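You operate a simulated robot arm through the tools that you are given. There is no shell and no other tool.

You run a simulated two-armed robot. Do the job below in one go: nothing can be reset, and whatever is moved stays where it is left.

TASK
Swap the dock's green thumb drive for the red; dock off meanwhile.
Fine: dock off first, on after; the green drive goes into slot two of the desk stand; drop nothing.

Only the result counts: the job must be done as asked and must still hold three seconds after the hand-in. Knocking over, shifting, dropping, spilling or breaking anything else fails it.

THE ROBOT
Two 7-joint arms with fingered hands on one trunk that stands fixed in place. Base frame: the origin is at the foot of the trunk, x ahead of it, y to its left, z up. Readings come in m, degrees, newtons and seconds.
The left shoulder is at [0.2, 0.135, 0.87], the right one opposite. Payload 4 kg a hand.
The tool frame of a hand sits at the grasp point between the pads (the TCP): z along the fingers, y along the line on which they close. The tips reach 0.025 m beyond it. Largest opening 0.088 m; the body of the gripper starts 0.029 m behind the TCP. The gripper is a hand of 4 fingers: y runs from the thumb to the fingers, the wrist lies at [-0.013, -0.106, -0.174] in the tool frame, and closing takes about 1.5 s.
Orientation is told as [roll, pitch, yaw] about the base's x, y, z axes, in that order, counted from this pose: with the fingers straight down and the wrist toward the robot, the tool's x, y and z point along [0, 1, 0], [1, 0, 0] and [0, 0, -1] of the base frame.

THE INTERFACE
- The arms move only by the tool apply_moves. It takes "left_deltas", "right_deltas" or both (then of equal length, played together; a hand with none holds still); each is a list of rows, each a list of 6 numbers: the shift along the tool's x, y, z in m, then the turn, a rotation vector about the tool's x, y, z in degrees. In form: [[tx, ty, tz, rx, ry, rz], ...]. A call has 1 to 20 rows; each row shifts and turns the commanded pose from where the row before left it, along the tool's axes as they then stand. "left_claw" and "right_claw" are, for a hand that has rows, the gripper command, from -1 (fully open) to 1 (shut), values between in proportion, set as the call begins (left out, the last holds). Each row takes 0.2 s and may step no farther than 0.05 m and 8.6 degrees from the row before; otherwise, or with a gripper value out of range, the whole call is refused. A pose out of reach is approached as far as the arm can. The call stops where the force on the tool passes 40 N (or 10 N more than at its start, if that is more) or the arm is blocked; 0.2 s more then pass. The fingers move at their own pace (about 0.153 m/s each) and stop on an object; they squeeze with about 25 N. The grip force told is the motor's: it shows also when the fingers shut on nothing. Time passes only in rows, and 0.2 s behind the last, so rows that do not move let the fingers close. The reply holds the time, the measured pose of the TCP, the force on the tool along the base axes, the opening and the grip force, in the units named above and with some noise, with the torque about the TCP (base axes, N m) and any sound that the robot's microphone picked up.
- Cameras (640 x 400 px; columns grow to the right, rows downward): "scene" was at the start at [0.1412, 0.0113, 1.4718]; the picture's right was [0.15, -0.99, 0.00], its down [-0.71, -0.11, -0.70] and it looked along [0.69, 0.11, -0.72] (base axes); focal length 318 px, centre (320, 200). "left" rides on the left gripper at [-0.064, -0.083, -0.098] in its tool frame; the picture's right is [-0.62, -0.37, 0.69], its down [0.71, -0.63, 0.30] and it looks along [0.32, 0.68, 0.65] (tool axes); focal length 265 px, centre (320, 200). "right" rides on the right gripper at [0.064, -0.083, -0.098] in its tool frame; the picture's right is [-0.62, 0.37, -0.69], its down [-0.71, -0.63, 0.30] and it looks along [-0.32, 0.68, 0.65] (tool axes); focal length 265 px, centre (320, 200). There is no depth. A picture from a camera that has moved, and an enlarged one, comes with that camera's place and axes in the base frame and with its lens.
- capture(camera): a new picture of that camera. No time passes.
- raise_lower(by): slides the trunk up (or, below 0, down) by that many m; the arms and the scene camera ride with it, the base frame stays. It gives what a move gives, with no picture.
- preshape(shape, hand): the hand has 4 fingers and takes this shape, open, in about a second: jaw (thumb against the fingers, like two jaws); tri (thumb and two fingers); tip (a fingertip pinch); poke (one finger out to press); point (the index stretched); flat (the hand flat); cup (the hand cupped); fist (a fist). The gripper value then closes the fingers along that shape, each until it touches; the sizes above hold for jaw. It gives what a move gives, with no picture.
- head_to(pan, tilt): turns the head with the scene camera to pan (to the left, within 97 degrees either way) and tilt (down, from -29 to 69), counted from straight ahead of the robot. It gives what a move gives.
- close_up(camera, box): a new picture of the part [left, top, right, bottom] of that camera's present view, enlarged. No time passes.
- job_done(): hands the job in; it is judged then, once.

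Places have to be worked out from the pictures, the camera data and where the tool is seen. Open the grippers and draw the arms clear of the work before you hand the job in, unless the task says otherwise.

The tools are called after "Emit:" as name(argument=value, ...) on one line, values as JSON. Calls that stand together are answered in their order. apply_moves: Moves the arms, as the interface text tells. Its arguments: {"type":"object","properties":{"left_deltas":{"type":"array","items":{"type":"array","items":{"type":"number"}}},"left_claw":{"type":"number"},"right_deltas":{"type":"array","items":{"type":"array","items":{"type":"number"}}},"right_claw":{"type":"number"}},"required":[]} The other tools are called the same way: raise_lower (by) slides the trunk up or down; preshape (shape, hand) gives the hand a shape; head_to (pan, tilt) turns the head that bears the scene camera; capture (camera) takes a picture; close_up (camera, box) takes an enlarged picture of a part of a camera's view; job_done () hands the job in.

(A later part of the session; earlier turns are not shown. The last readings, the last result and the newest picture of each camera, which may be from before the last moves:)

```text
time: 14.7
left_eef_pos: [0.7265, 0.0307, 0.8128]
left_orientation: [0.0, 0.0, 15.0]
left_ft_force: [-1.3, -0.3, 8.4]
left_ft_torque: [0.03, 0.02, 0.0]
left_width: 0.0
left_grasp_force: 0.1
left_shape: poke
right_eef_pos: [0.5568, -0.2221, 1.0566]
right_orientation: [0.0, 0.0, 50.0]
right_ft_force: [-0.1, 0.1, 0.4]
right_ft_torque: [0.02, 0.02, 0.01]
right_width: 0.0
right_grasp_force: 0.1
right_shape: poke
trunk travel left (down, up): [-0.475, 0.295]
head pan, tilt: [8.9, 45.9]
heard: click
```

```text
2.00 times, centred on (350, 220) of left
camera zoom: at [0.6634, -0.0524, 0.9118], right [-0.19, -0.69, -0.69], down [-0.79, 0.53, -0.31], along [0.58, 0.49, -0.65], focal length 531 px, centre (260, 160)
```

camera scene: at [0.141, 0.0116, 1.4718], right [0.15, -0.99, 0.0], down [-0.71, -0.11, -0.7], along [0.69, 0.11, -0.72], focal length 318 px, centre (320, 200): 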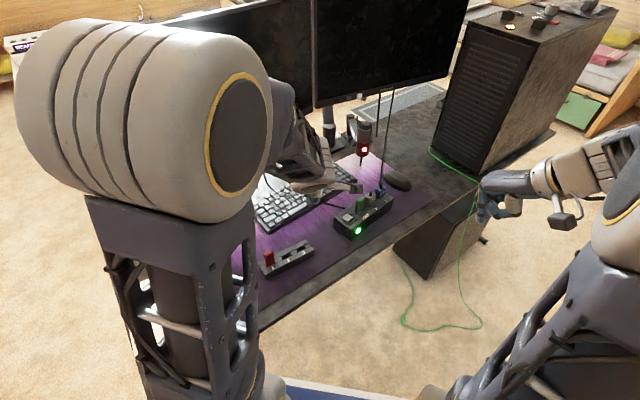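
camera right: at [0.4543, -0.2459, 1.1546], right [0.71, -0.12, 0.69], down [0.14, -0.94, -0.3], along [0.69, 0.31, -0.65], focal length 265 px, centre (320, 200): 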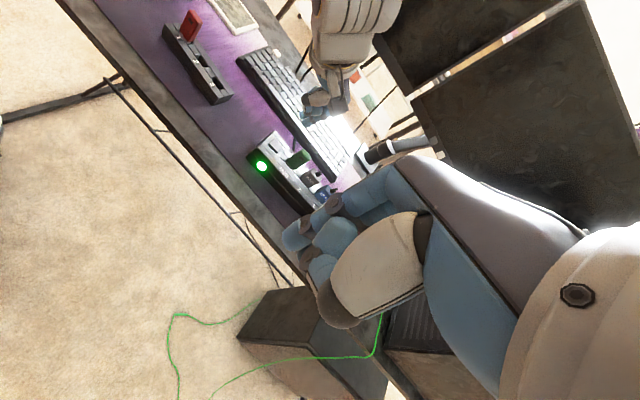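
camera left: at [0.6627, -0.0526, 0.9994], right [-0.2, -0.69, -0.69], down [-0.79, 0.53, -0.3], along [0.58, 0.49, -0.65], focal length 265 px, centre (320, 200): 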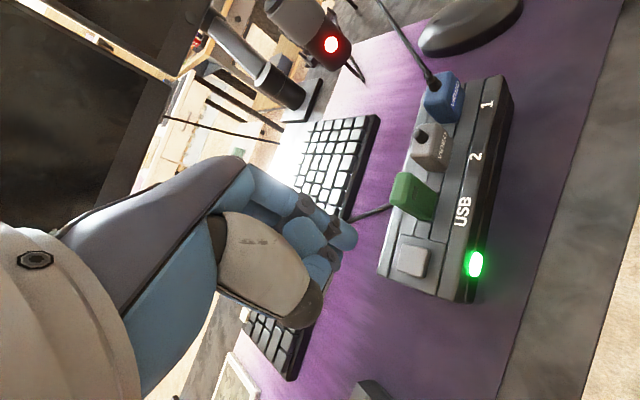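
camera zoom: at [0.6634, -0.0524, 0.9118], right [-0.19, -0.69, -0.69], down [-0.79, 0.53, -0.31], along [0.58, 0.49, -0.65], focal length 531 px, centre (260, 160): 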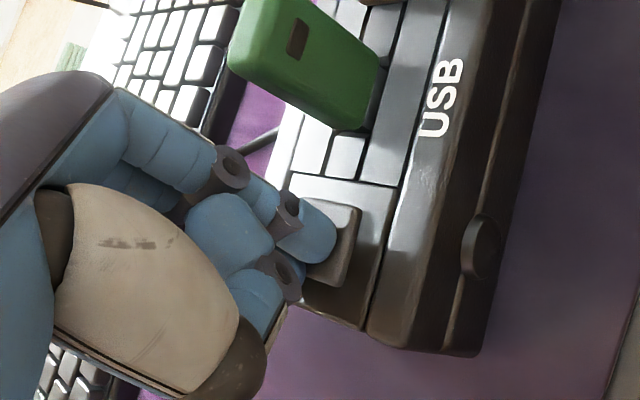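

A click was heard and the LED is dark: the dock is off. I lift the left hand straight up, then draw it well away to the left.

Emit:
apply_moves(left_deltas=[[0, 0, -0.01, 0, 0, 0], [0, 0, -0.03, 0, 0, 0], [0, 0, -0.03, 0, 0, 0], [0, 0, -0.03, 0, 0, 0], [0, 0, 0, 0, 0, 7.5], [0, 0, 0, 0, 0, 7.5]])

Emit:
capture(camera="left")

Emit:
apply_moves(left_deltas=[[0.0244, -0.0256, -0.0186, 0, 0, 0], [0.0244, -0.0256, -0.0186, 0, 0, 0], [0.0244, -0.0256, -0.0186, 0, 0, 0], [0.0244, -0.0256, -0.0186, 0, 0, 0], [0.0244, -0.0256, -0.0186, 0, 0, 0], [0.0244, -0.0256, -0.0186, 0, 0, 0], [0.0244, -0.0256, -0.0186, 0, 0, 0], [0.0244, -0.0256, -0.0186, 0, 0, 0], [0.0244, -0.0256, -0.0186, 0, 0, 0], [0.0244, -0.0256, -0.0186, 0, 0, 0], [0.0244, -0.0256, -0.0186, 0, 0, 0], [0.036, -0.009, 0, 0, 0, 0], [0.036, -0.009, 0, 0, 0, 0], [0.036, -0.009, 0, 0, 0, 0]])

Emit:
capture(camera="scene")

```text
time: 16.1
left_eef_pos: [0.727, 0.0307, 0.9132]
left_orientation: [-0.1, 0.0, -0.1]
left_ft_force: [1.4, 0.8, 0.3]
left_ft_torque: [0.0, 0.0, -0.01]
left_width: 0.0002
left_grasp_force: 0.0
left_shape: poke
right_eef_pos: [0.5571, -0.2241, 1.056]
right_orientation: [0.1, 0.0, 50.1]
right_ft_force: [-0.6, 0.1, 0.2]
right_ft_torque: [0.01, 0.03, -0.02]
right_width: 0.0
right_grasp_force: 0.0
right_shape: poke
trunk travel left (down, up): [-0.475, 0.295]
head pan, tilt: [8.9, 45.9]
```

```text
taken
camera left: at [0.643, -0.0337, 1.0113], right [-0.37, -0.62, -0.69], down [-0.63, 0.72, -0.3], along [0.68, 0.32, -0.65], focal length 265 px, centre (320, 200)
```

left: 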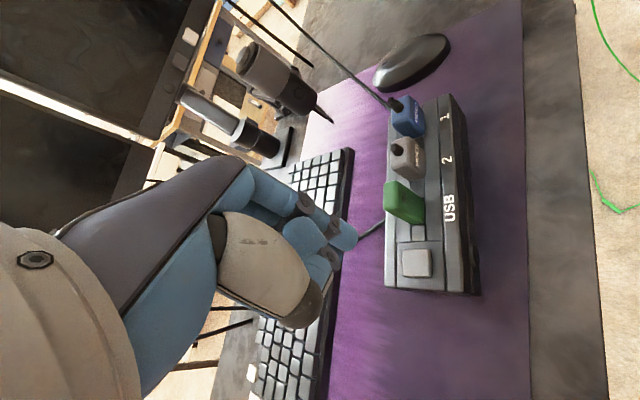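

```text
time: 19.1
left_eef_pos: [0.4162, 0.4087, 1.1162]
left_orientation: [0.0, 0.0, -0.1]
left_ft_force: [-0.1, 0.1, 0.3]
left_ft_torque: [-0.01, -0.01, 0.01]
left_width: 0.0
left_grasp_force: 0.1
left_shape: poke
right_eef_pos: [0.5575, -0.2228, 1.0557]
right_orientation: [0.1, 0.0, 49.9]
right_ft_force: [0.7, -0.3, -0.1]
right_ft_torque: [-0.01, -0.02, 0.01]
right_width: 0.0
right_grasp_force: 0.1
right_shape: poke
trunk travel left (down, up): [-0.475, 0.295]
head pan, tilt: [8.9, 45.9]
```

```text
taken
camera scene: at [0.1411, 0.0112, 1.4718], right [0.15, -0.99, 0.0], down [-0.71, -0.11, -0.7], along [0.69, 0.11, -0.72], focal length 318 px, centre (320, 200)
```

scene: 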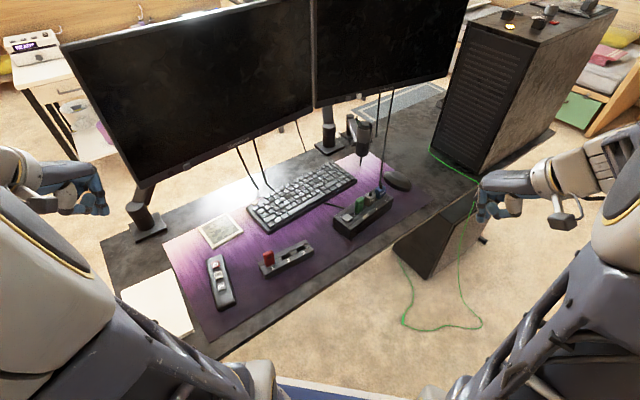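

The mic light is out too, so the dock is off. Now I set the right hand to the pinch shape, partly open, and bring it towards the dock with a tilt that raises the folded fingers above the video plugs.

Emit:
preshape(shape="tip", hand="right")

Emit:
apply_moves(right_deltas=[[0, 0, 0, 0, -8.33, 0], [0, 0, 0, 0, -8.33, 0], [0, 0, 0, 0, -8.33, 0], [0, 0, 0, 0, 0, 0]], right_claw=0.25)

Emit:
capture(camera="right")

Emit:
close_up(camera="scene", box=[450, 120, 600, 250])

```text
time: 20.0
left_eef_pos: [0.4173, 0.4083, 1.117]
left_orientation: [0.1, -0.1, 0.0]
left_ft_force: [0.4, 0.3, 0.7]
left_ft_torque: [0.01, 0.02, -0.01]
left_width: 0.0001
left_grasp_force: 0.0
left_shape: poke
right_eef_pos: [0.5581, -0.2217, 1.0559]
right_orientation: [0.0, 0.0, 50.0]
right_ft_force: [-0.8, 0.3, -0.1]
right_ft_torque: [-0.05, 0.02, -0.02]
right_width: 0.0879
right_grasp_force: 0.0
right_shape: tip
trunk travel left (down, up): [-0.475, 0.295]
head pan, tilt: [8.9, 45.9]
```

```text
time: 21.0
left_eef_pos: [0.4178, 0.4081, 1.1173]
left_orientation: [0.0, 0.1, 0.0]
left_ft_force: [0.6, 0.5, 0.3]
left_ft_torque: [-0.01, -0.02, 0.03]
left_width: 0.0002
left_grasp_force: 0.0
left_shape: poke
right_eef_pos: [0.5591, -0.2219, 1.0577]
right_orientation: [-25.1, 0.0, 49.9]
right_ft_force: [-0.6, 0.6, 0.6]
right_ft_torque: [0.0, 0.01, -0.02]
right_width: 0.0334
right_grasp_force: 0.1
right_shape: tip
trunk travel left (down, up): [-0.475, 0.295]
head pan, tilt: [8.9, 45.9]
```

```text
taken
camera right: at [0.4278, -0.2229, 1.1201], right [0.44, 0.11, 0.89], down [0.19, -0.98, 0.03], along [0.88, 0.16, -0.45], focal length 265 px, centre (320, 200)
```

right: 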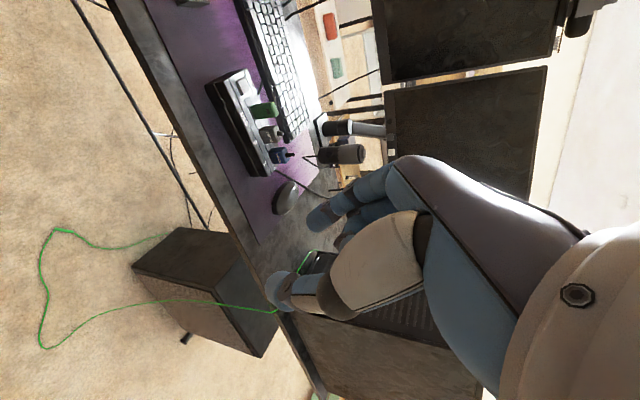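

```text
3.08 times, centred on (525, 185) of scene
camera zoom: at [0.1413, 0.0113, 1.4718], right [0.15, -0.99, 0.0], down [-0.71, -0.11, -0.7], along [0.69, 0.11, -0.72], focal length 979 px, centre (-311, 246)
```

zoom: 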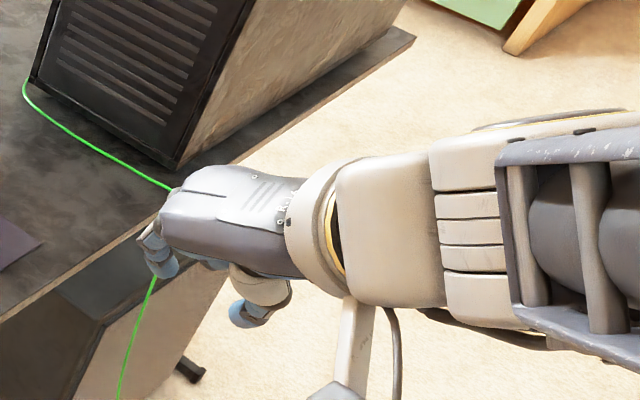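

The tilt is achieved. I move to a hover point just short of and above the green drive.

Emit:
apply_moves(right_deltas=[[0.0055, 0.0325, 0.0151, 0, 0, 0], [0.0055, 0.0325, 0.0151, 0, 0, 0], [0.0055, 0.0325, 0.0151, 0, 0, 0], [0.0055, 0.0325, 0.0151, 0, 0, 0], [0.0055, 0.0325, 0.0151, 0, 0, 0], [0.0055, 0.0325, 0.0151, 0, 0, 0], [0.0055, 0.0325, 0.0151, 0, 0, 0], [0.0055, 0.0325, 0.0151, 0, 0, 0], [0, 0, 0, 0, 0, 0]])

Emit:
capture(camera="right")

Emit:
close_up(camera="scene", box=[310, 130, 430, 250])

Emit:
capture(camera="left")

```text
time: 23.0
left_eef_pos: [0.4171, 0.4086, 1.1174]
left_orientation: [0.0, 0.0, 0.0]
left_ft_force: [0.6, -0.3, -0.2]
left_ft_torque: [0.0, 0.02, 0.01]
left_width: 0.0
left_grasp_force: 0.0
left_shape: poke
right_eef_pos: [0.7348, -0.0286, 0.9291]
right_orientation: [-25.1, 0.0, 50.0]
right_ft_force: [0.4, 0.7, 0.2]
right_ft_torque: [-0.04, 0.01, 0.01]
right_width: 0.0336
right_grasp_force: 0.1
right_shape: tip
trunk travel left (down, up): [-0.475, 0.295]
head pan, tilt: [8.9, 45.9]
```

```text
taken
camera right: at [0.6033, -0.0293, 0.9915], right [0.44, 0.11, 0.89], down [0.19, -0.98, 0.03], along [0.88, 0.16, -0.46], focal length 265 px, centre (320, 200)
```

right: 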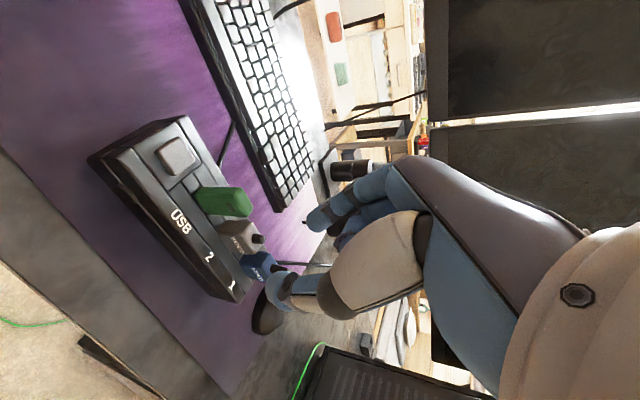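

```text
3.33 times, centred on (370, 190) of scene
camera zoom: at [0.1412, 0.0113, 1.4718], right [0.15, -0.99, 0.0], down [-0.71, -0.11, -0.7], along [0.69, 0.11, -0.72], focal length 1060 px, centre (153, 233)
```

zoom: 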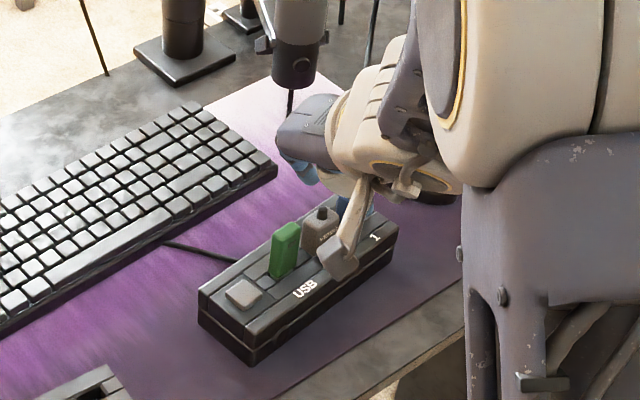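

```text
taken
camera left: at [0.3341, 0.3444, 1.2154], right [-0.37, -0.62, -0.69], down [-0.63, 0.71, -0.3], along [0.68, 0.32, -0.65], focal length 265 px, centre (320, 200)
```

left: 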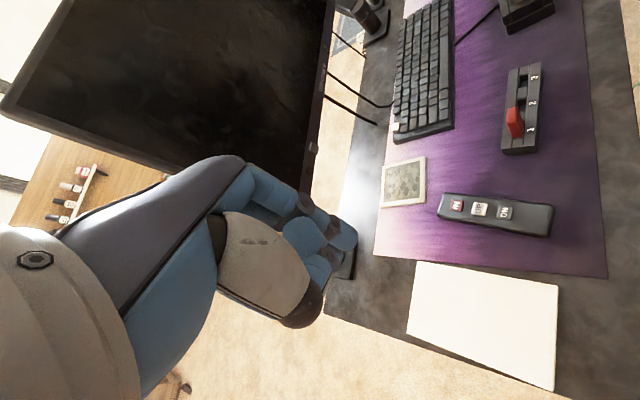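

This gives a clear view of the drive. I zoom in on it from the right wrist camera to measure its position accurately.

Emit:
close_up(camera="right", box=[140, 130, 300, 230])

Emit:
close_up(camera="right", box=[180, 180, 380, 320])

Emit:
close_up(camera="scene", box=[330, 180, 400, 240])

```text
4.00 times, centred on (220, 180) of right
camera zoom: at [0.6033, -0.0293, 0.9915], right [0.44, 0.11, 0.89], down [0.19, -0.98, 0.03], along [0.88, 0.16, -0.46], focal length 1062 px, centre (720, 280)
```

zoom: 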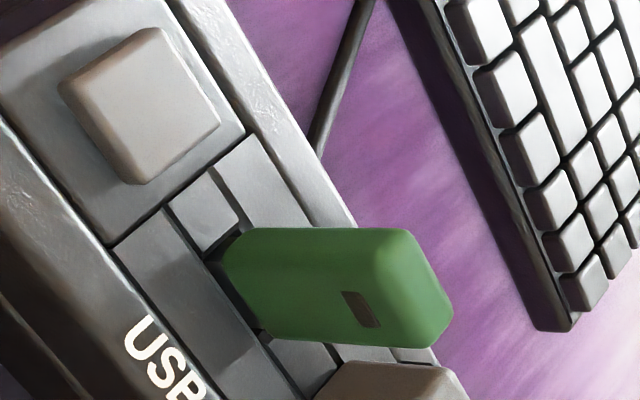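

```text
2.86 times, centred on (280, 250) of right
camera zoom: at [0.6033, -0.0293, 0.9915], right [0.44, 0.11, 0.89], down [0.19, -0.98, 0.03], along [0.88, 0.16, -0.46], focal length 758 px, centre (434, 57)
```

zoom: 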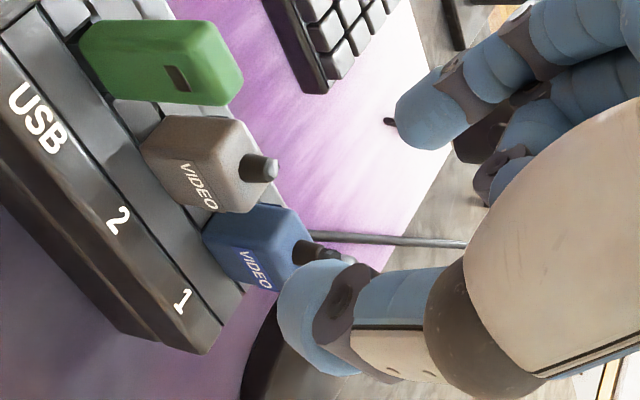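

```text
6.67 times, centred on (365, 210) of scene
camera zoom: at [0.1412, 0.0113, 1.4718], right [0.15, -0.99, 0.0], down [-0.71, -0.11, -0.7], along [0.69, 0.11, -0.72], focal length 2120 px, centre (20, 133)
```

zoom: 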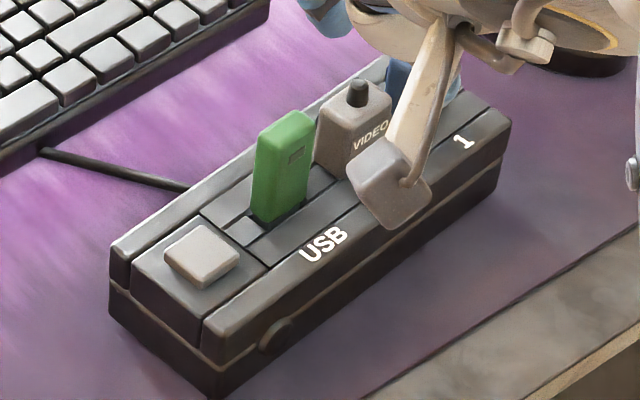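

The green drive's centre is about (0.769, -0.0045), with its top at z≈0.835. I move directly above it, keeping the fingertips clear of its top.

Emit:
apply_moves(right_deltas=[[0.0046, 0.0202, 0.014, 0, 0, 0], [0.0046, 0.0202, 0.014, 0, 0, 0], [0, 0, 0, 0, 0, 0]])

Emit:
capture(camera="right")

Emit:
close_up(camera="right", box=[180, 150, 380, 320])

Emit:
close_up(camera="scene", box=[330, 150, 410, 240])

```text
time: 23.8
left_eef_pos: [0.4165, 0.4091, 1.1161]
left_orientation: [0.0, 0.1, 0.0]
left_ft_force: [-0.4, 1.1, 0.8]
left_ft_torque: [0.02, -0.02, 0.0]
left_width: 0.0002
left_grasp_force: 0.0
left_shape: poke
right_eef_pos: [0.7626, -0.0022, 0.8993]
right_orientation: [-25.0, 0.0, 50.0]
right_ft_force: [-0.3, 0.6, 1.0]
right_ft_torque: [0.0, 0.01, 0.02]
right_width: 0.0338
right_grasp_force: 0.1
right_shape: tip
trunk travel left (down, up): [-0.475, 0.295]
head pan, tilt: [8.9, 45.9]
```

```text
taken
camera right: at [0.6314, -0.0016, 0.9614], right [0.44, 0.11, 0.89], down [0.19, -0.98, 0.03], along [0.88, 0.16, -0.46], focal length 265 px, centre (320, 200)
```

right: 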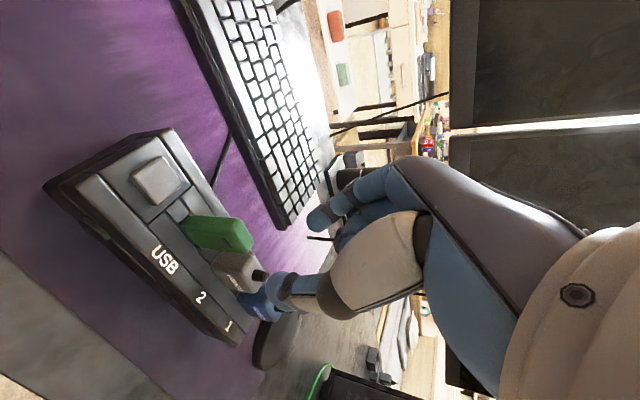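

```text
2.35 times, centred on (280, 235) of right
camera zoom: at [0.6314, -0.0016, 0.9614], right [0.44, 0.11, 0.89], down [0.19, -0.98, 0.03], along [0.88, 0.16, -0.46], focal length 624 px, centre (414, 118)
```

zoom: 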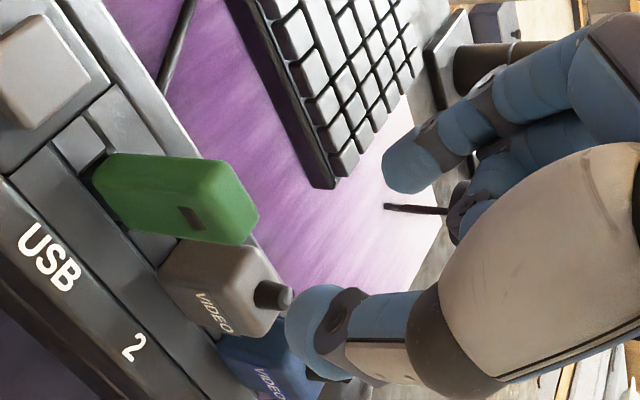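

```text
4.44 times, centred on (370, 195) of scene
camera zoom: at [0.1412, 0.0113, 1.4718], right [0.15, -0.99, 0.0], down [-0.71, -0.11, -0.7], along [0.69, 0.11, -0.72], focal length 1414 px, centre (98, 222)
```

zoom: 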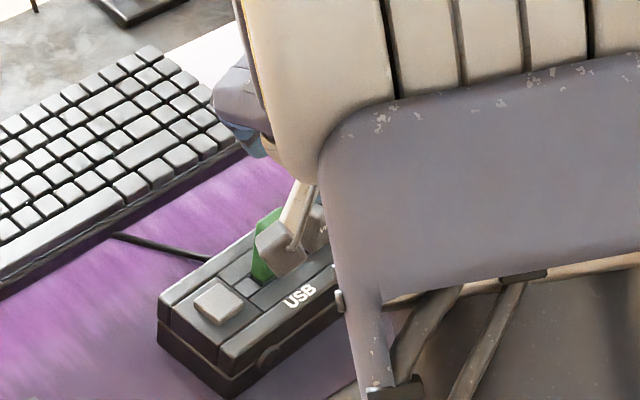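

The drive is 3.5 mm further along the tool's y than the pinch centre. I correct that and descend partway so that the fingers are about to straddle the drive.

Emit:
apply_moves(right_deltas=[[0.0074, 0.0018, 0.0158, 0, 0, 0], [0.0074, 0.0018, 0.0158, 0, 0, 0], [0, 0, 0, 0, 0, 0]])

Emit:
close_up(camera="right", box=[180, 150, 380, 320])

Emit:
close_up(camera="scene", box=[330, 150, 410, 240])

```text
time: 24.6
left_eef_pos: [0.4179, 0.4088, 1.117]
left_orientation: [0.0, 0.1, -0.1]
left_ft_force: [-0.2, -0.2, -0.6]
left_ft_torque: [-0.01, -0.02, 0.0]
left_width: 0.0001
left_grasp_force: 0.0
left_shape: poke
right_eef_pos: [0.7651, 0.003, 0.8655]
right_orientation: [-25.0, 0.0, 49.9]
right_ft_force: [-0.3, -0.2, -0.6]
right_ft_torque: [0.05, -0.04, -0.01]
right_width: 0.0338
right_grasp_force: 0.0
right_shape: tip
trunk travel left (down, up): [-0.475, 0.295]
head pan, tilt: [8.9, 45.9]
```

```text
2.35 times, centred on (280, 235) of right
camera zoom: at [0.6351, 0.0018, 0.9276], right [0.44, 0.11, 0.89], down [0.19, -0.98, 0.03], along [0.88, 0.16, -0.46], focal length 624 px, centre (414, 118)
```

zoom: 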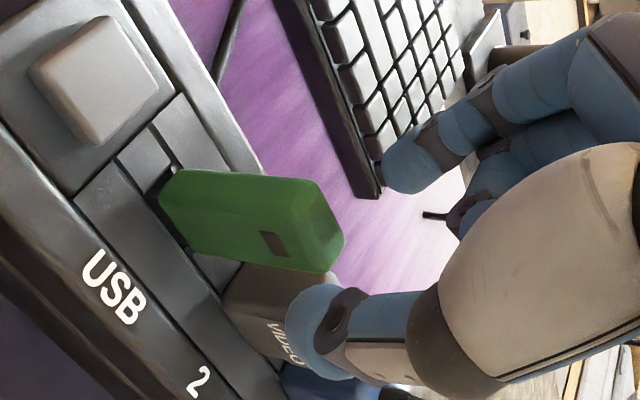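

```text
4.44 times, centred on (370, 195) of scene
camera zoom: at [0.1412, 0.0113, 1.4718], right [0.15, -0.99, 0.0], down [-0.71, -0.11, -0.7], along [0.69, 0.11, -0.72], focal length 1414 px, centre (98, 222)
```

zoom: 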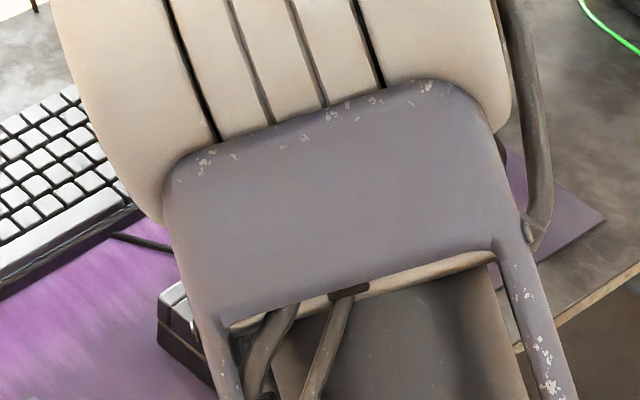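

The drive lies centred between the fingers (y offset ≈ 0). I descend further in small steps, watching the force.

Emit:
apply_moves(right_deltas=[[0.0034, 0, 0.0072, 0, 0, 0], [0.0034, 0, 0.0072, 0, 0, 0], [0, 0, 0, 0, 0, 0]])

Emit:
close_up(camera="right", box=[180, 150, 380, 320])

```text
time: 25.4
left_eef_pos: [0.4169, 0.4083, 1.1175]
left_orientation: [0.0, 0.0, 0.0]
left_ft_force: [0.1, 0.4, 0.7]
left_ft_torque: [0.01, 0.07, 0.0]
left_width: 0.0
left_grasp_force: 0.1
left_shape: poke
right_eef_pos: [0.7658, 0.0019, 0.8511]
right_orientation: [-25.1, 0.1, 50.0]
right_ft_force: [-0.1, 0.4, -1.4]
right_ft_torque: [0.03, 0.03, 0.0]
right_width: 0.0337
right_grasp_force: 0.1
right_shape: tip
trunk travel left (down, up): [-0.475, 0.295]
head pan, tilt: [8.9, 45.9]
```

```text
2.35 times, centred on (280, 235) of right
camera zoom: at [0.6347, 0.0006, 0.9119], right [0.44, 0.11, 0.89], down [0.19, -0.98, 0.03], along [0.88, 0.16, -0.46], focal length 624 px, centre (414, 118)
```

zoom: 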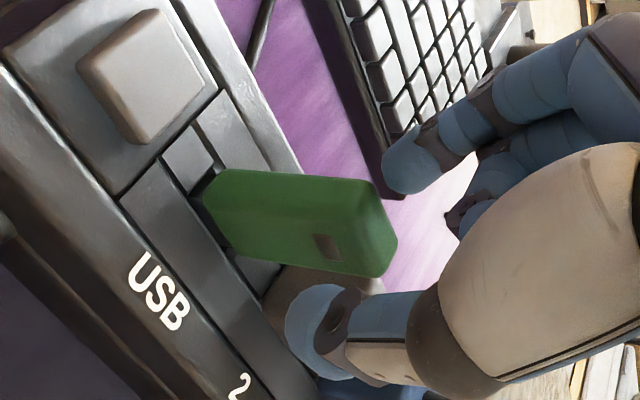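

No contact; the fingers now straddle the top of the drive. I go down the last ~18 mm.

Emit:
apply_moves(right_deltas=[[0.0034, 0, 0.0072, 0, 0, 0], [0.0034, 0, 0.0072, 0, 0, 0], [0, 0, 0, 0, 0, 0]])

Emit:
close_up(camera="right", box=[180, 150, 380, 320])

Emit:
capture(camera="right")

```text
time: 26.2
left_eef_pos: [0.4171, 0.4094, 1.1172]
left_orientation: [0.0, 0.0, 0.0]
left_ft_force: [0.1, -0.4, -0.8]
left_ft_torque: [-0.02, -0.05, 0.04]
left_width: 0.0
left_grasp_force: 0.1
left_shape: poke
right_eef_pos: [0.7657, 0.001, 0.834]
right_orientation: [-25.0, -0.1, 50.0]
right_ft_force: [-0.3, 0.3, 0.4]
right_ft_torque: [0.01, 0.02, 0.0]
right_width: 0.0338
right_grasp_force: 0.2
right_shape: tip
trunk travel left (down, up): [-0.475, 0.295]
head pan, tilt: [8.9, 45.9]
```

```text
2.35 times, centred on (280, 235) of right
camera zoom: at [0.636, 0.0006, 0.8964], right [0.44, 0.11, 0.89], down [0.19, -0.98, 0.03], along [0.88, 0.16, -0.46], focal length 624 px, centre (414, 118)
```

zoom: 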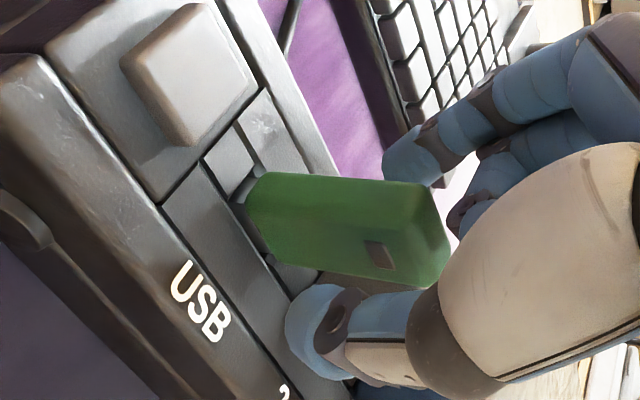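

```text
taken
camera right: at [0.636, 0.0006, 0.8964], right [0.44, 0.11, 0.89], down [0.19, -0.98, 0.03], along [0.88, 0.16, -0.46], focal length 265 px, centre (320, 200)
```

right: 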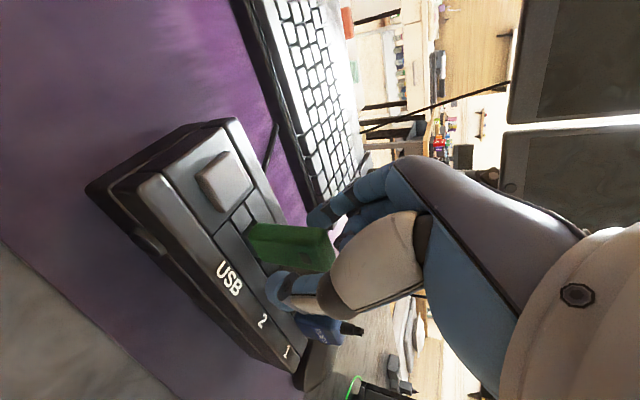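

The predicted pinch point falls on the middle of the drive's faces. I close the fingers now.

Emit:
apply_moves(right_deltas=[[0, 0, 0, 0, 0, 0], [0, 0, 0, 0, 0, 0], [0, 0, 0, 0, 0, 0], [0, 0, 0, 0, 0, 0], [0, 0, 0, 0, 0, 0], [0, 0, 0, 0, 0, 0]], right_claw=1)

Emit:
close_up(camera="right", box=[180, 150, 380, 320])

```text
time: 27.6
left_eef_pos: [0.4168, 0.4084, 1.1163]
left_orientation: [0.0, 0.0, 0.0]
left_ft_force: [-0.2, 0.1, 0.0]
left_ft_torque: [0.01, 0.0, -0.02]
left_width: 0.0001
left_grasp_force: 0.0
left_shape: poke
right_eef_pos: [0.7672, 0.0011, 0.8349]
right_orientation: [-25.1, 0.0, 50.0]
right_ft_force: [0.7, 1.2, 0.8]
right_ft_torque: [-0.01, -0.01, -0.02]
right_width: 0.0067
right_grasp_force: 25.0
right_shape: tip
trunk travel left (down, up): [-0.475, 0.295]
head pan, tilt: [8.9, 45.9]
```

```text
2.35 times, centred on (280, 235) of right
camera zoom: at [0.636, 0.0006, 0.8965], right [0.44, 0.11, 0.89], down [0.19, -0.98, 0.03], along [0.88, 0.16, -0.46], focal length 624 px, centre (414, 118)
```

zoom: 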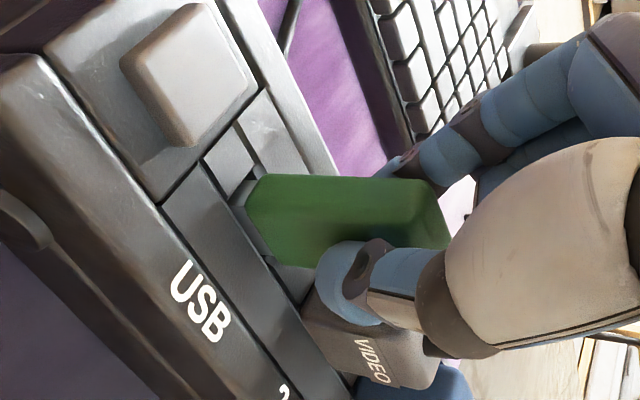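

The grip is on the drive (width 6.7 mm, 25 N) with hardly any side load. I pull straight up in small steps, watching force and picture.

Emit:
apply_moves(right_deltas=[[-0.0017, 0, -0.0036, 0, 0, 0], [-0.0017, 0, -0.0036, 0, 0, 0], [0, 0, 0, 0, 0, 0]])

Emit:
close_up(camera="right", box=[180, 150, 380, 320])

```text
time: 28.4
left_eef_pos: [0.4178, 0.409, 1.1169]
left_orientation: [0.0, 0.0, -0.1]
left_ft_force: [0.1, 0.0, 0.2]
left_ft_torque: [0.04, 0.0, 0.03]
left_width: 0.0
left_grasp_force: 0.0
left_shape: poke
right_eef_pos: [0.7661, 0.0028, 0.8436]
right_orientation: [-25.0, 0.0, 50.0]
right_ft_force: [0.9, 1.7, -1.0]
right_ft_torque: [0.02, 0.01, -0.02]
right_width: 0.0064
right_grasp_force: 24.8
right_shape: tip
trunk travel left (down, up): [-0.475, 0.295]
head pan, tilt: [8.9, 45.9]
```

```text
2.35 times, centred on (280, 235) of right
camera zoom: at [0.6352, 0.0006, 0.9048], right [0.44, 0.11, 0.89], down [0.19, -0.98, 0.03], along [0.88, 0.16, -0.46], focal length 624 px, centre (414, 118)
```

zoom: 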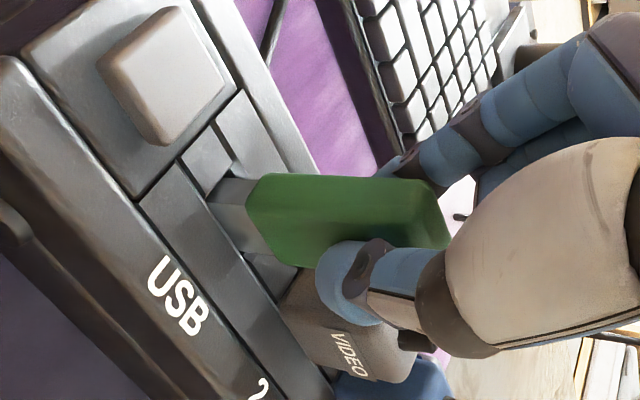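

The drive rises with the hand and its metal plug is coming out. I continue straight up until it's free.

Emit:
apply_moves(right_deltas=[[-0.0025, 0, -0.0054, 0, 0, 0], [-0.0025, 0, -0.0054, 0, 0, 0], [-0.0025, 0, -0.0054, 0, 0, 0], [0, 0, 0, 0, 0, 0]])

Emit:
close_up(camera="right", box=[180, 150, 380, 320])

```text
time: 29.4
left_eef_pos: [0.4177, 0.4078, 1.116]
left_orientation: [0.0, 0.0, 0.1]
left_ft_force: [0.4, 0.8, 0.2]
left_ft_torque: [0.01, 0.0, -0.02]
left_width: 0.0
left_grasp_force: 0.1
left_shape: poke
right_eef_pos: [0.7665, 0.0007, 0.8594]
right_orientation: [-25.1, 0.0, 49.9]
right_ft_force: [-1.2, 0.7, 0.1]
right_ft_torque: [-0.01, -0.01, -0.01]
right_width: 0.0066
right_grasp_force: 25.1
right_shape: tip
trunk travel left (down, up): [-0.475, 0.295]
head pan, tilt: [8.9, 45.9]
```

```text
2.35 times, centred on (280, 235) of right
camera zoom: at [0.6363, -0.0001, 0.9222], right [0.44, 0.11, 0.89], down [0.19, -0.98, 0.03], along [0.88, 0.16, -0.46], focal length 624 px, centre (414, 118)
```

zoom: 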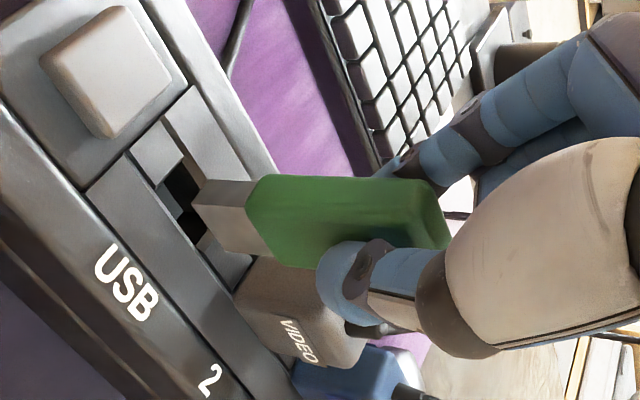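

The green drive is fully out with its plug showing. I raise it, turn the hand 10° to match the stand's axis, and carry it over to slot two.

Emit:
apply_moves(right_deltas=[[-0.0148, 0, -0.0317, 0, 0, 0], [-0.0148, 0, -0.0317, 0, 0, 0], [0, 0, 0, 2.121, 0, 4.528], [0, 0, 0, 2.121, 0, 4.528], [0, 0, 0, 0, 0, 0]])

Emit:
capture(camera="right")

```text
time: 30.6
left_eef_pos: [0.4169, 0.4093, 1.1168]
left_orientation: [0.1, 0.0, 0.0]
left_ft_force: [-0.5, 0.3, 0.9]
left_ft_torque: [-0.04, 0.0, 0.02]
left_width: 0.0
left_grasp_force: 0.0
left_shape: poke
right_eef_pos: [0.7663, -0.0001, 0.9306]
right_orientation: [-24.9, 0.0, 39.9]
right_ft_force: [-0.2, 0.8, 0.1]
right_ft_torque: [0.01, 0.01, 0.01]
right_width: 0.0066
right_grasp_force: 25.1
right_shape: tip
trunk travel left (down, up): [-0.475, 0.295]
head pan, tilt: [8.9, 45.9]
```

```text
taken
camera right: at [0.6374, 0.0225, 0.9932], right [0.46, 0.03, 0.89], down [0.01, -1.0, 0.03], along [0.89, 0.0, -0.46], focal length 265 px, centre (320, 200)
```

right: 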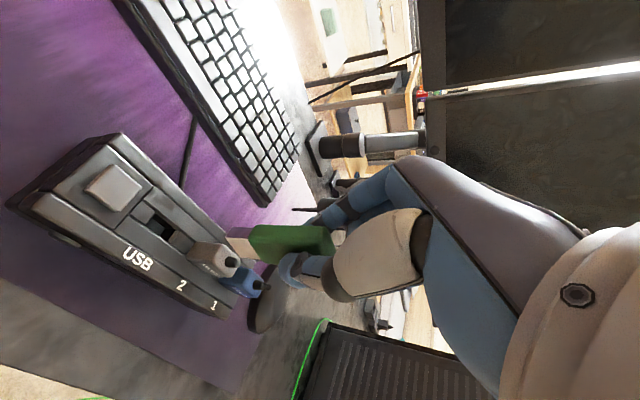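

The drive is held securely. I carry it horizontally to above slot two of the stand.

Emit:
apply_moves(right_deltas=[[0.0319, -0.0025, -0.0149, 0, 0, 0], [0.0319, -0.0025, -0.0149, 0, 0, 0], [0.0319, -0.0025, -0.0149, 0, 0, 0], [0.0319, -0.0025, -0.0149, 0, 0, 0], [0.0319, -0.0025, -0.0149, 0, 0, 0], [0.0319, -0.0025, -0.0149, 0, 0, 0], [0.0319, -0.0025, -0.0149, 0, 0, 0], [0, 0, 0, 0, 0, 0]])

Emit:
capture(camera="right")

Emit:
capture(camera="scene")

Emit:
capture(camera="left")

```text
time: 32.4
left_eef_pos: [0.4149, 0.4068, 1.1264]
left_orientation: [0.5, -1.8, -0.1]
left_ft_force: [0.8, 0.0, 0.1]
left_ft_torque: [0.02, -0.01, 0.01]
left_width: 0.0001
left_grasp_force: 0.1
left_shape: poke
right_eef_pos: [0.6341, 0.1229, 0.9327]
right_orientation: [-24.2, -0.4, 32.0]
right_ft_force: [0.4, -0.2, -0.8]
right_ft_torque: [-0.01, 0.0, 0.02]
right_width: 0.0065
right_grasp_force: 25.1
right_shape: tip
trunk travel left (down, up): [-0.475, 0.295]
head pan, tilt: [8.9, 45.9]
stopped in row 8 (right hand): the arm was blocked; the commanded pose is now the measured one
```

```text
taken
camera right: at [0.5095, 0.1615, 0.9955], right [0.46, -0.05, 0.89], down [-0.12, -0.99, 0.01], along [0.88, -0.12, -0.46], focal length 265 px, centre (320, 200)
```

right: 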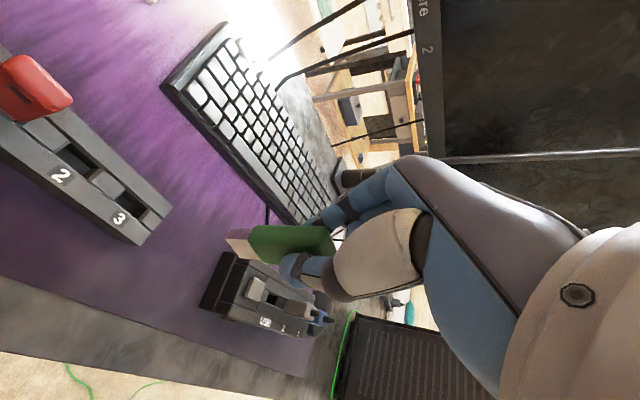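

```text
taken
camera scene: at [0.1412, 0.0114, 1.4718], right [0.15, -0.99, 0.0], down [-0.71, -0.11, -0.7], along [0.69, 0.11, -0.72], focal length 318 px, centre (320, 200)
```

scene: 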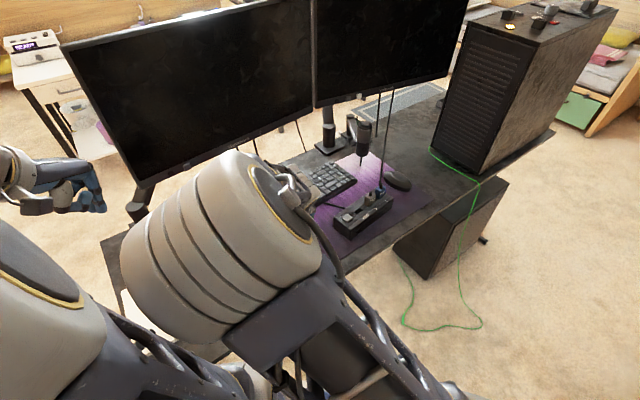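

```text
taken
camera left: at [0.3284, 0.3426, 1.2211], right [-0.35, -0.61, -0.71], down [-0.62, 0.72, -0.32], along [0.7, 0.33, -0.63], focal length 265 px, centre (320, 200)
```

left: 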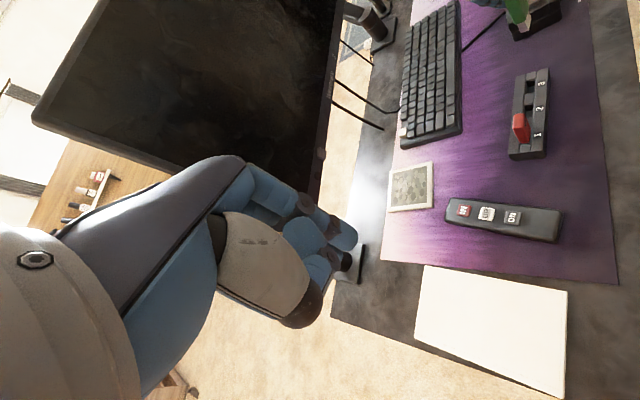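

The right elbow met the left arm on the way, and the drive is still held. I back the right hand off a little to relieve it, then look at where the left arm is.

Emit:
apply_moves(right_deltas=[[-0.0315, 0.008, 0.0142, 0, 0, 0], [-0.0315, 0.008, 0.0142, 0, 0, 0], [0, 0, 0, 0, 0, 0]])

Emit:
head_to(pan=30, tilt=60)

Emit:
capture(camera="scene")

```text
time: 33.2
left_eef_pos: [0.4136, 0.4078, 1.1253]
left_orientation: [0.4, -1.7, -0.2]
left_ft_force: [0.4, -0.3, 0.0]
left_ft_torque: [0.01, 0.02, 0.0]
left_width: 0.0001
left_grasp_force: 0.0
left_shape: poke
right_eef_pos: [0.6833, 0.0705, 0.9329]
right_orientation: [-24.4, -0.3, 32.1]
right_ft_force: [-0.8, 0.9, -1.1]
right_ft_torque: [-0.01, 0.01, 0.03]
right_width: 0.0066
right_grasp_force: 25.6
right_shape: tip
trunk travel left (down, up): [-0.475, 0.295]
head pan, tilt: [8.9, 45.9]
```

```text
time: 34.1
left_eef_pos: [0.4151, 0.4061, 1.1264]
left_orientation: [0.4, -1.7, -0.1]
left_ft_force: [0.8, -1.3, 0.0]
left_ft_torque: [-0.04, 0.01, 0.04]
left_width: 0.0
left_grasp_force: 0.0
left_shape: poke
right_eef_pos: [0.6824, 0.0705, 0.9327]
right_orientation: [-24.4, -0.4, 32.1]
right_ft_force: [0.2, 0.2, -0.4]
right_ft_torque: [0.01, 0.02, 0.01]
right_width: 0.0066
right_grasp_force: 25.1
right_shape: tip
trunk travel left (down, up): [-0.475, 0.295]
head pan, tilt: [30.0, 60.0]
```

```text
taken
camera scene: at [0.1194, 0.0322, 1.4536], right [0.5, -0.87, 0.0], down [-0.75, -0.43, -0.5], along [0.43, 0.25, -0.87], focal length 318 px, centre (320, 200)
```

scene: 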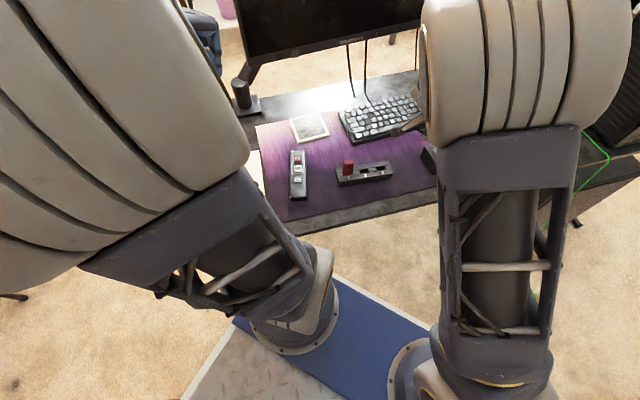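

Both elbows stand high and close together in the middle. I move the left arm further out to the left to give the right elbow room.

Emit:
apply_moves(left_deltas=[[0.0325, -0.0142, 0.01, 0, 0, 0], [0.0325, -0.0142, 0.01, 0, 0, 0], [0.0325, -0.0142, 0.01, 0, 0, 0], [0.0325, -0.0142, 0.01, 0, 0, 0], [0.0325, -0.0142, 0.01, 0, 0, 0], [0.0325, -0.0142, 0.01, 0, 0, 0], [0, 0, 0, 0, 0, 0]])

Emit:
capture(camera="scene")

Emit:
capture(camera="left")

```text
time: 35.7
left_eef_pos: [0.3301, 0.6031, 1.0648]
left_orientation: [0.4, -1.7, -0.2]
left_ft_force: [0.6, 0.1, -0.6]
left_ft_torque: [0.02, -0.03, 0.03]
left_width: 0.0
left_grasp_force: 0.0
left_shape: poke
right_eef_pos: [0.6832, 0.071, 0.9334]
right_orientation: [-24.4, -0.3, 32.0]
right_ft_force: [0.5, -0.7, 0.5]
right_ft_torque: [0.0, 0.01, -0.03]
right_width: 0.0064
right_grasp_force: 25.0
right_shape: tip
trunk travel left (down, up): [-0.475, 0.295]
head pan, tilt: [30.0, 60.0]
```

```text
taken
camera scene: at [0.1193, 0.0323, 1.4536], right [0.5, -0.87, 0.0], down [-0.75, -0.43, -0.5], along [0.43, 0.25, -0.87], focal length 318 px, centre (320, 200)
```

scene: 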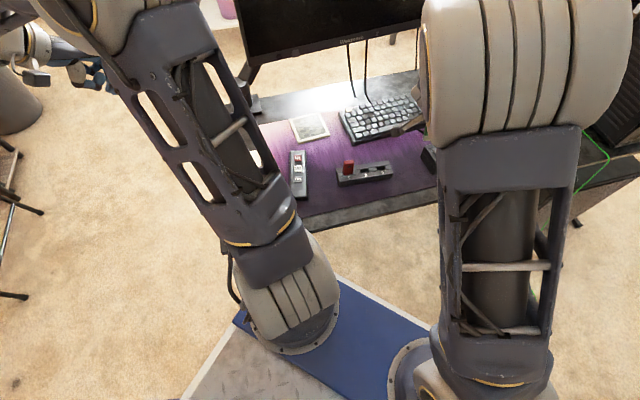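

```text
taken
camera left: at [0.2442, 0.5376, 1.1602], right [-0.35, -0.61, -0.71], down [-0.62, 0.72, -0.32], along [0.7, 0.33, -0.63], focal length 265 px, centre (320, 200)
```

left: 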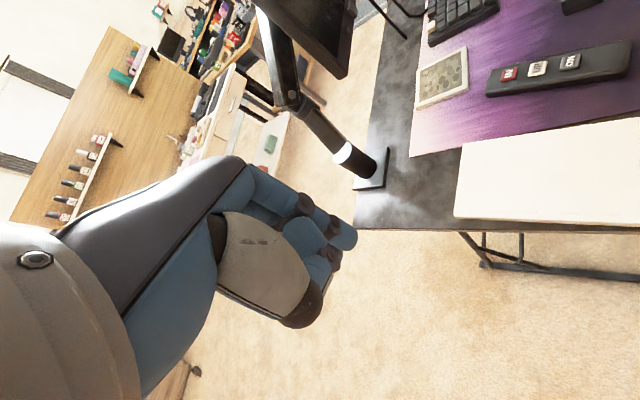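

The left elbow is now well clear. I restore the hand's yaw to 40° and continue carefully towards slot two.

Emit:
apply_moves(right_deltas=[[0, 0, 0, -3.3, 0, -7.29], [0.0316, 0.0003, -0.0143, 0, 0, 0], [0.0316, 0.0003, -0.0143, 0, 0, 0], [0, 0, 0, 0, 0, 0]])

Emit:
capture(camera="scene")

Emit:
capture(camera="right")

```text
time: 36.7
left_eef_pos: [0.331, 0.6015, 1.0655]
left_orientation: [0.4, -1.7, -0.1]
left_ft_force: [-0.3, 0.6, -0.5]
left_ft_torque: [-0.01, 0.02, 0.02]
left_width: 0.0
left_grasp_force: 0.1
left_shape: poke
right_eef_pos: [0.638, 0.1263, 0.9307]
right_orientation: [-24.4, -0.3, 40.1]
right_ft_force: [0.0, -0.1, 0.7]
right_ft_torque: [-0.01, 0.01, -0.03]
right_width: 0.0067
right_grasp_force: 24.9
right_shape: tip
trunk travel left (down, up): [-0.475, 0.295]
head pan, tilt: [30.0, 60.0]
```

```text
taken
camera scene: at [0.1194, 0.0322, 1.4536], right [0.5, -0.87, 0.0], down [-0.75, -0.43, -0.5], along [0.43, 0.25, -0.87], focal length 318 px, centre (320, 200)
```

scene: 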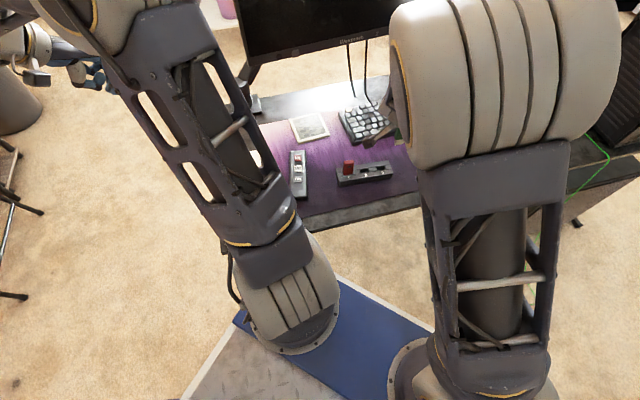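

```text
taken
camera right: at [0.5097, 0.1464, 0.994], right [0.46, 0.02, 0.89], down [0.02, -1.0, 0.01], along [0.89, 0.01, -0.46], focal length 265 px, centre (320, 200)
```

right: 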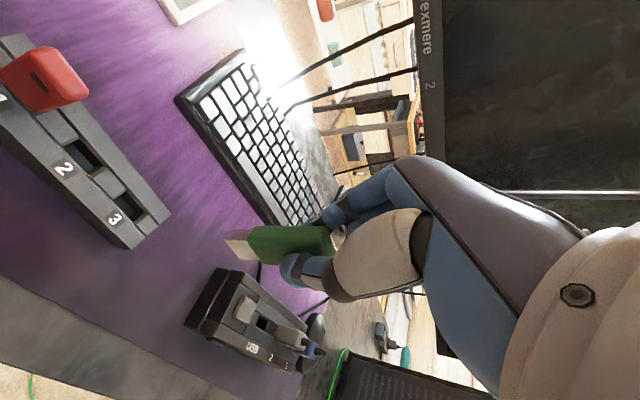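

There is plenty of room now. I zoom on the stand from this near view to measure slot two precisely.

Emit:
close_up(camera="right", box=[0, 30, 180, 250])

Emit:
close_up(camera="scene", box=[330, 150, 400, 195])

Emit:
close_up(camera="right", box=[210, 190, 370, 310])

```text
1.82 times, centred on (90, 140) of right
camera zoom: at [0.5097, 0.1464, 0.994], right [0.46, 0.02, 0.89], down [0.02, -1.0, 0.01], along [0.89, 0.01, -0.46], focal length 483 px, centre (738, 309)
```

zoom: 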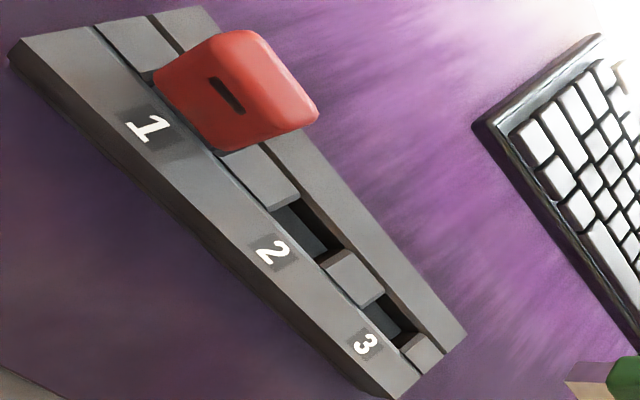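

```text
8.89 times, centred on (365, 172) of scene
camera zoom: at [0.1194, 0.0322, 1.4536], right [0.5, -0.87, 0.0], down [-0.75, -0.43, -0.5], along [0.43, 0.25, -0.87], focal length 2827 px, centre (-80, 444)
```

zoom: 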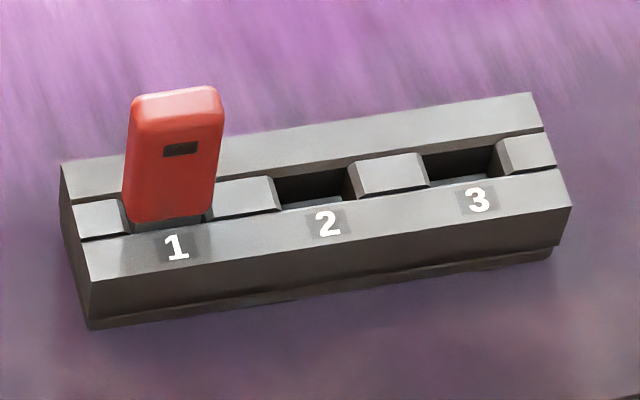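

```text
3.33 times, centred on (290, 250) of right
camera zoom: at [0.5097, 0.1464, 0.994], right [0.46, 0.02, 0.89], down [0.02, -1.0, 0.01], along [0.89, 0.01, -0.46], focal length 885 px, centre (420, 33)
```

zoom: 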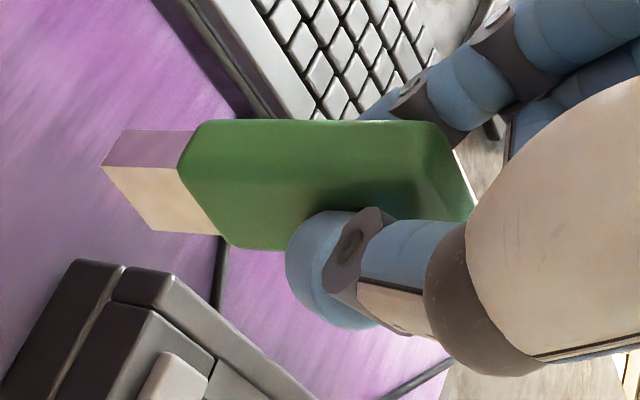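

The stand measures consistently: axis at about -49°, slot two centre at (0.599, 0.174), top z≈0.764. I move above slot two and lower partway.

Emit:
apply_moves(right_deltas=[[0.0307, 0.0014, -0.0139, -0.37, 0, -0.82], [0.0307, 0.0014, -0.0139, 0, 0, 0], [0.0114, 0, 0.025, 0, 0, 0], [0.0114, 0, 0.025, 0, 0, 0], [0, 0, 0, 0, 0, 0]])

Emit:
capture(camera="right")

Emit:
capture(camera="scene")

```text
time: 37.9
left_eef_pos: [0.33, 0.6016, 1.0647]
left_orientation: [0.4, -1.6, -0.1]
left_ft_force: [-0.1, 1.1, -0.9]
left_ft_torque: [0.0, -0.01, 0.01]
left_width: 0.0
left_grasp_force: 0.0
left_shape: poke
right_eef_pos: [0.5987, 0.1798, 0.8786]
right_orientation: [-24.4, -0.3, 41.1]
right_ft_force: [0.2, 0.0, -0.5]
right_ft_torque: [-0.02, 0.0, 0.0]
right_width: 0.0064
right_grasp_force: 25.1
right_shape: tip
trunk travel left (down, up): [-0.475, 0.295]
head pan, tilt: [30.0, 60.0]
```

```text
taken
camera right: at [0.4698, 0.1989, 0.9406], right [0.46, 0.03, 0.89], down [0.03, -1.0, 0.01], along [0.89, 0.02, -0.46], focal length 265 px, centre (320, 200)
```

right: 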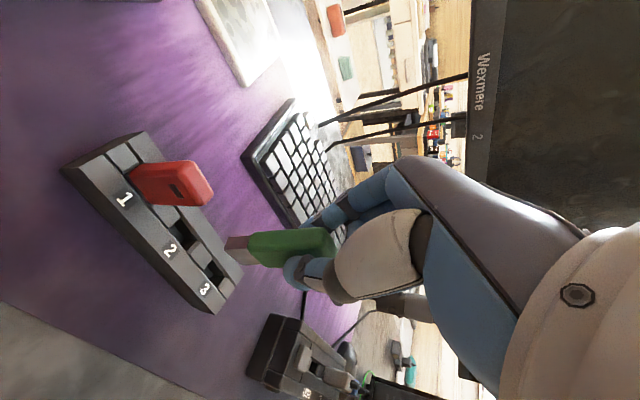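

```text
taken
camera scene: at [0.1193, 0.0323, 1.4536], right [0.5, -0.87, 0.0], down [-0.75, -0.43, -0.5], along [0.43, 0.25, -0.87], focal length 318 px, centre (320, 200)
```

scene: 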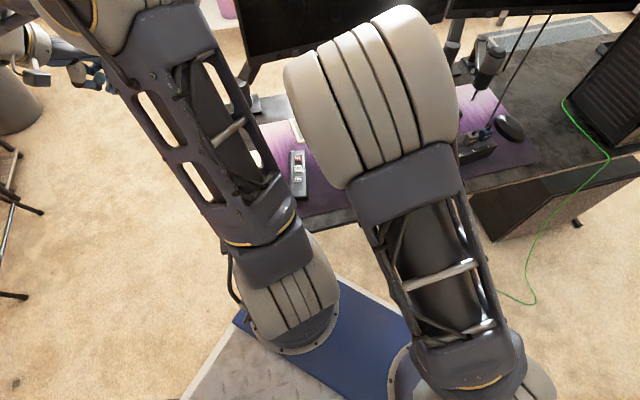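

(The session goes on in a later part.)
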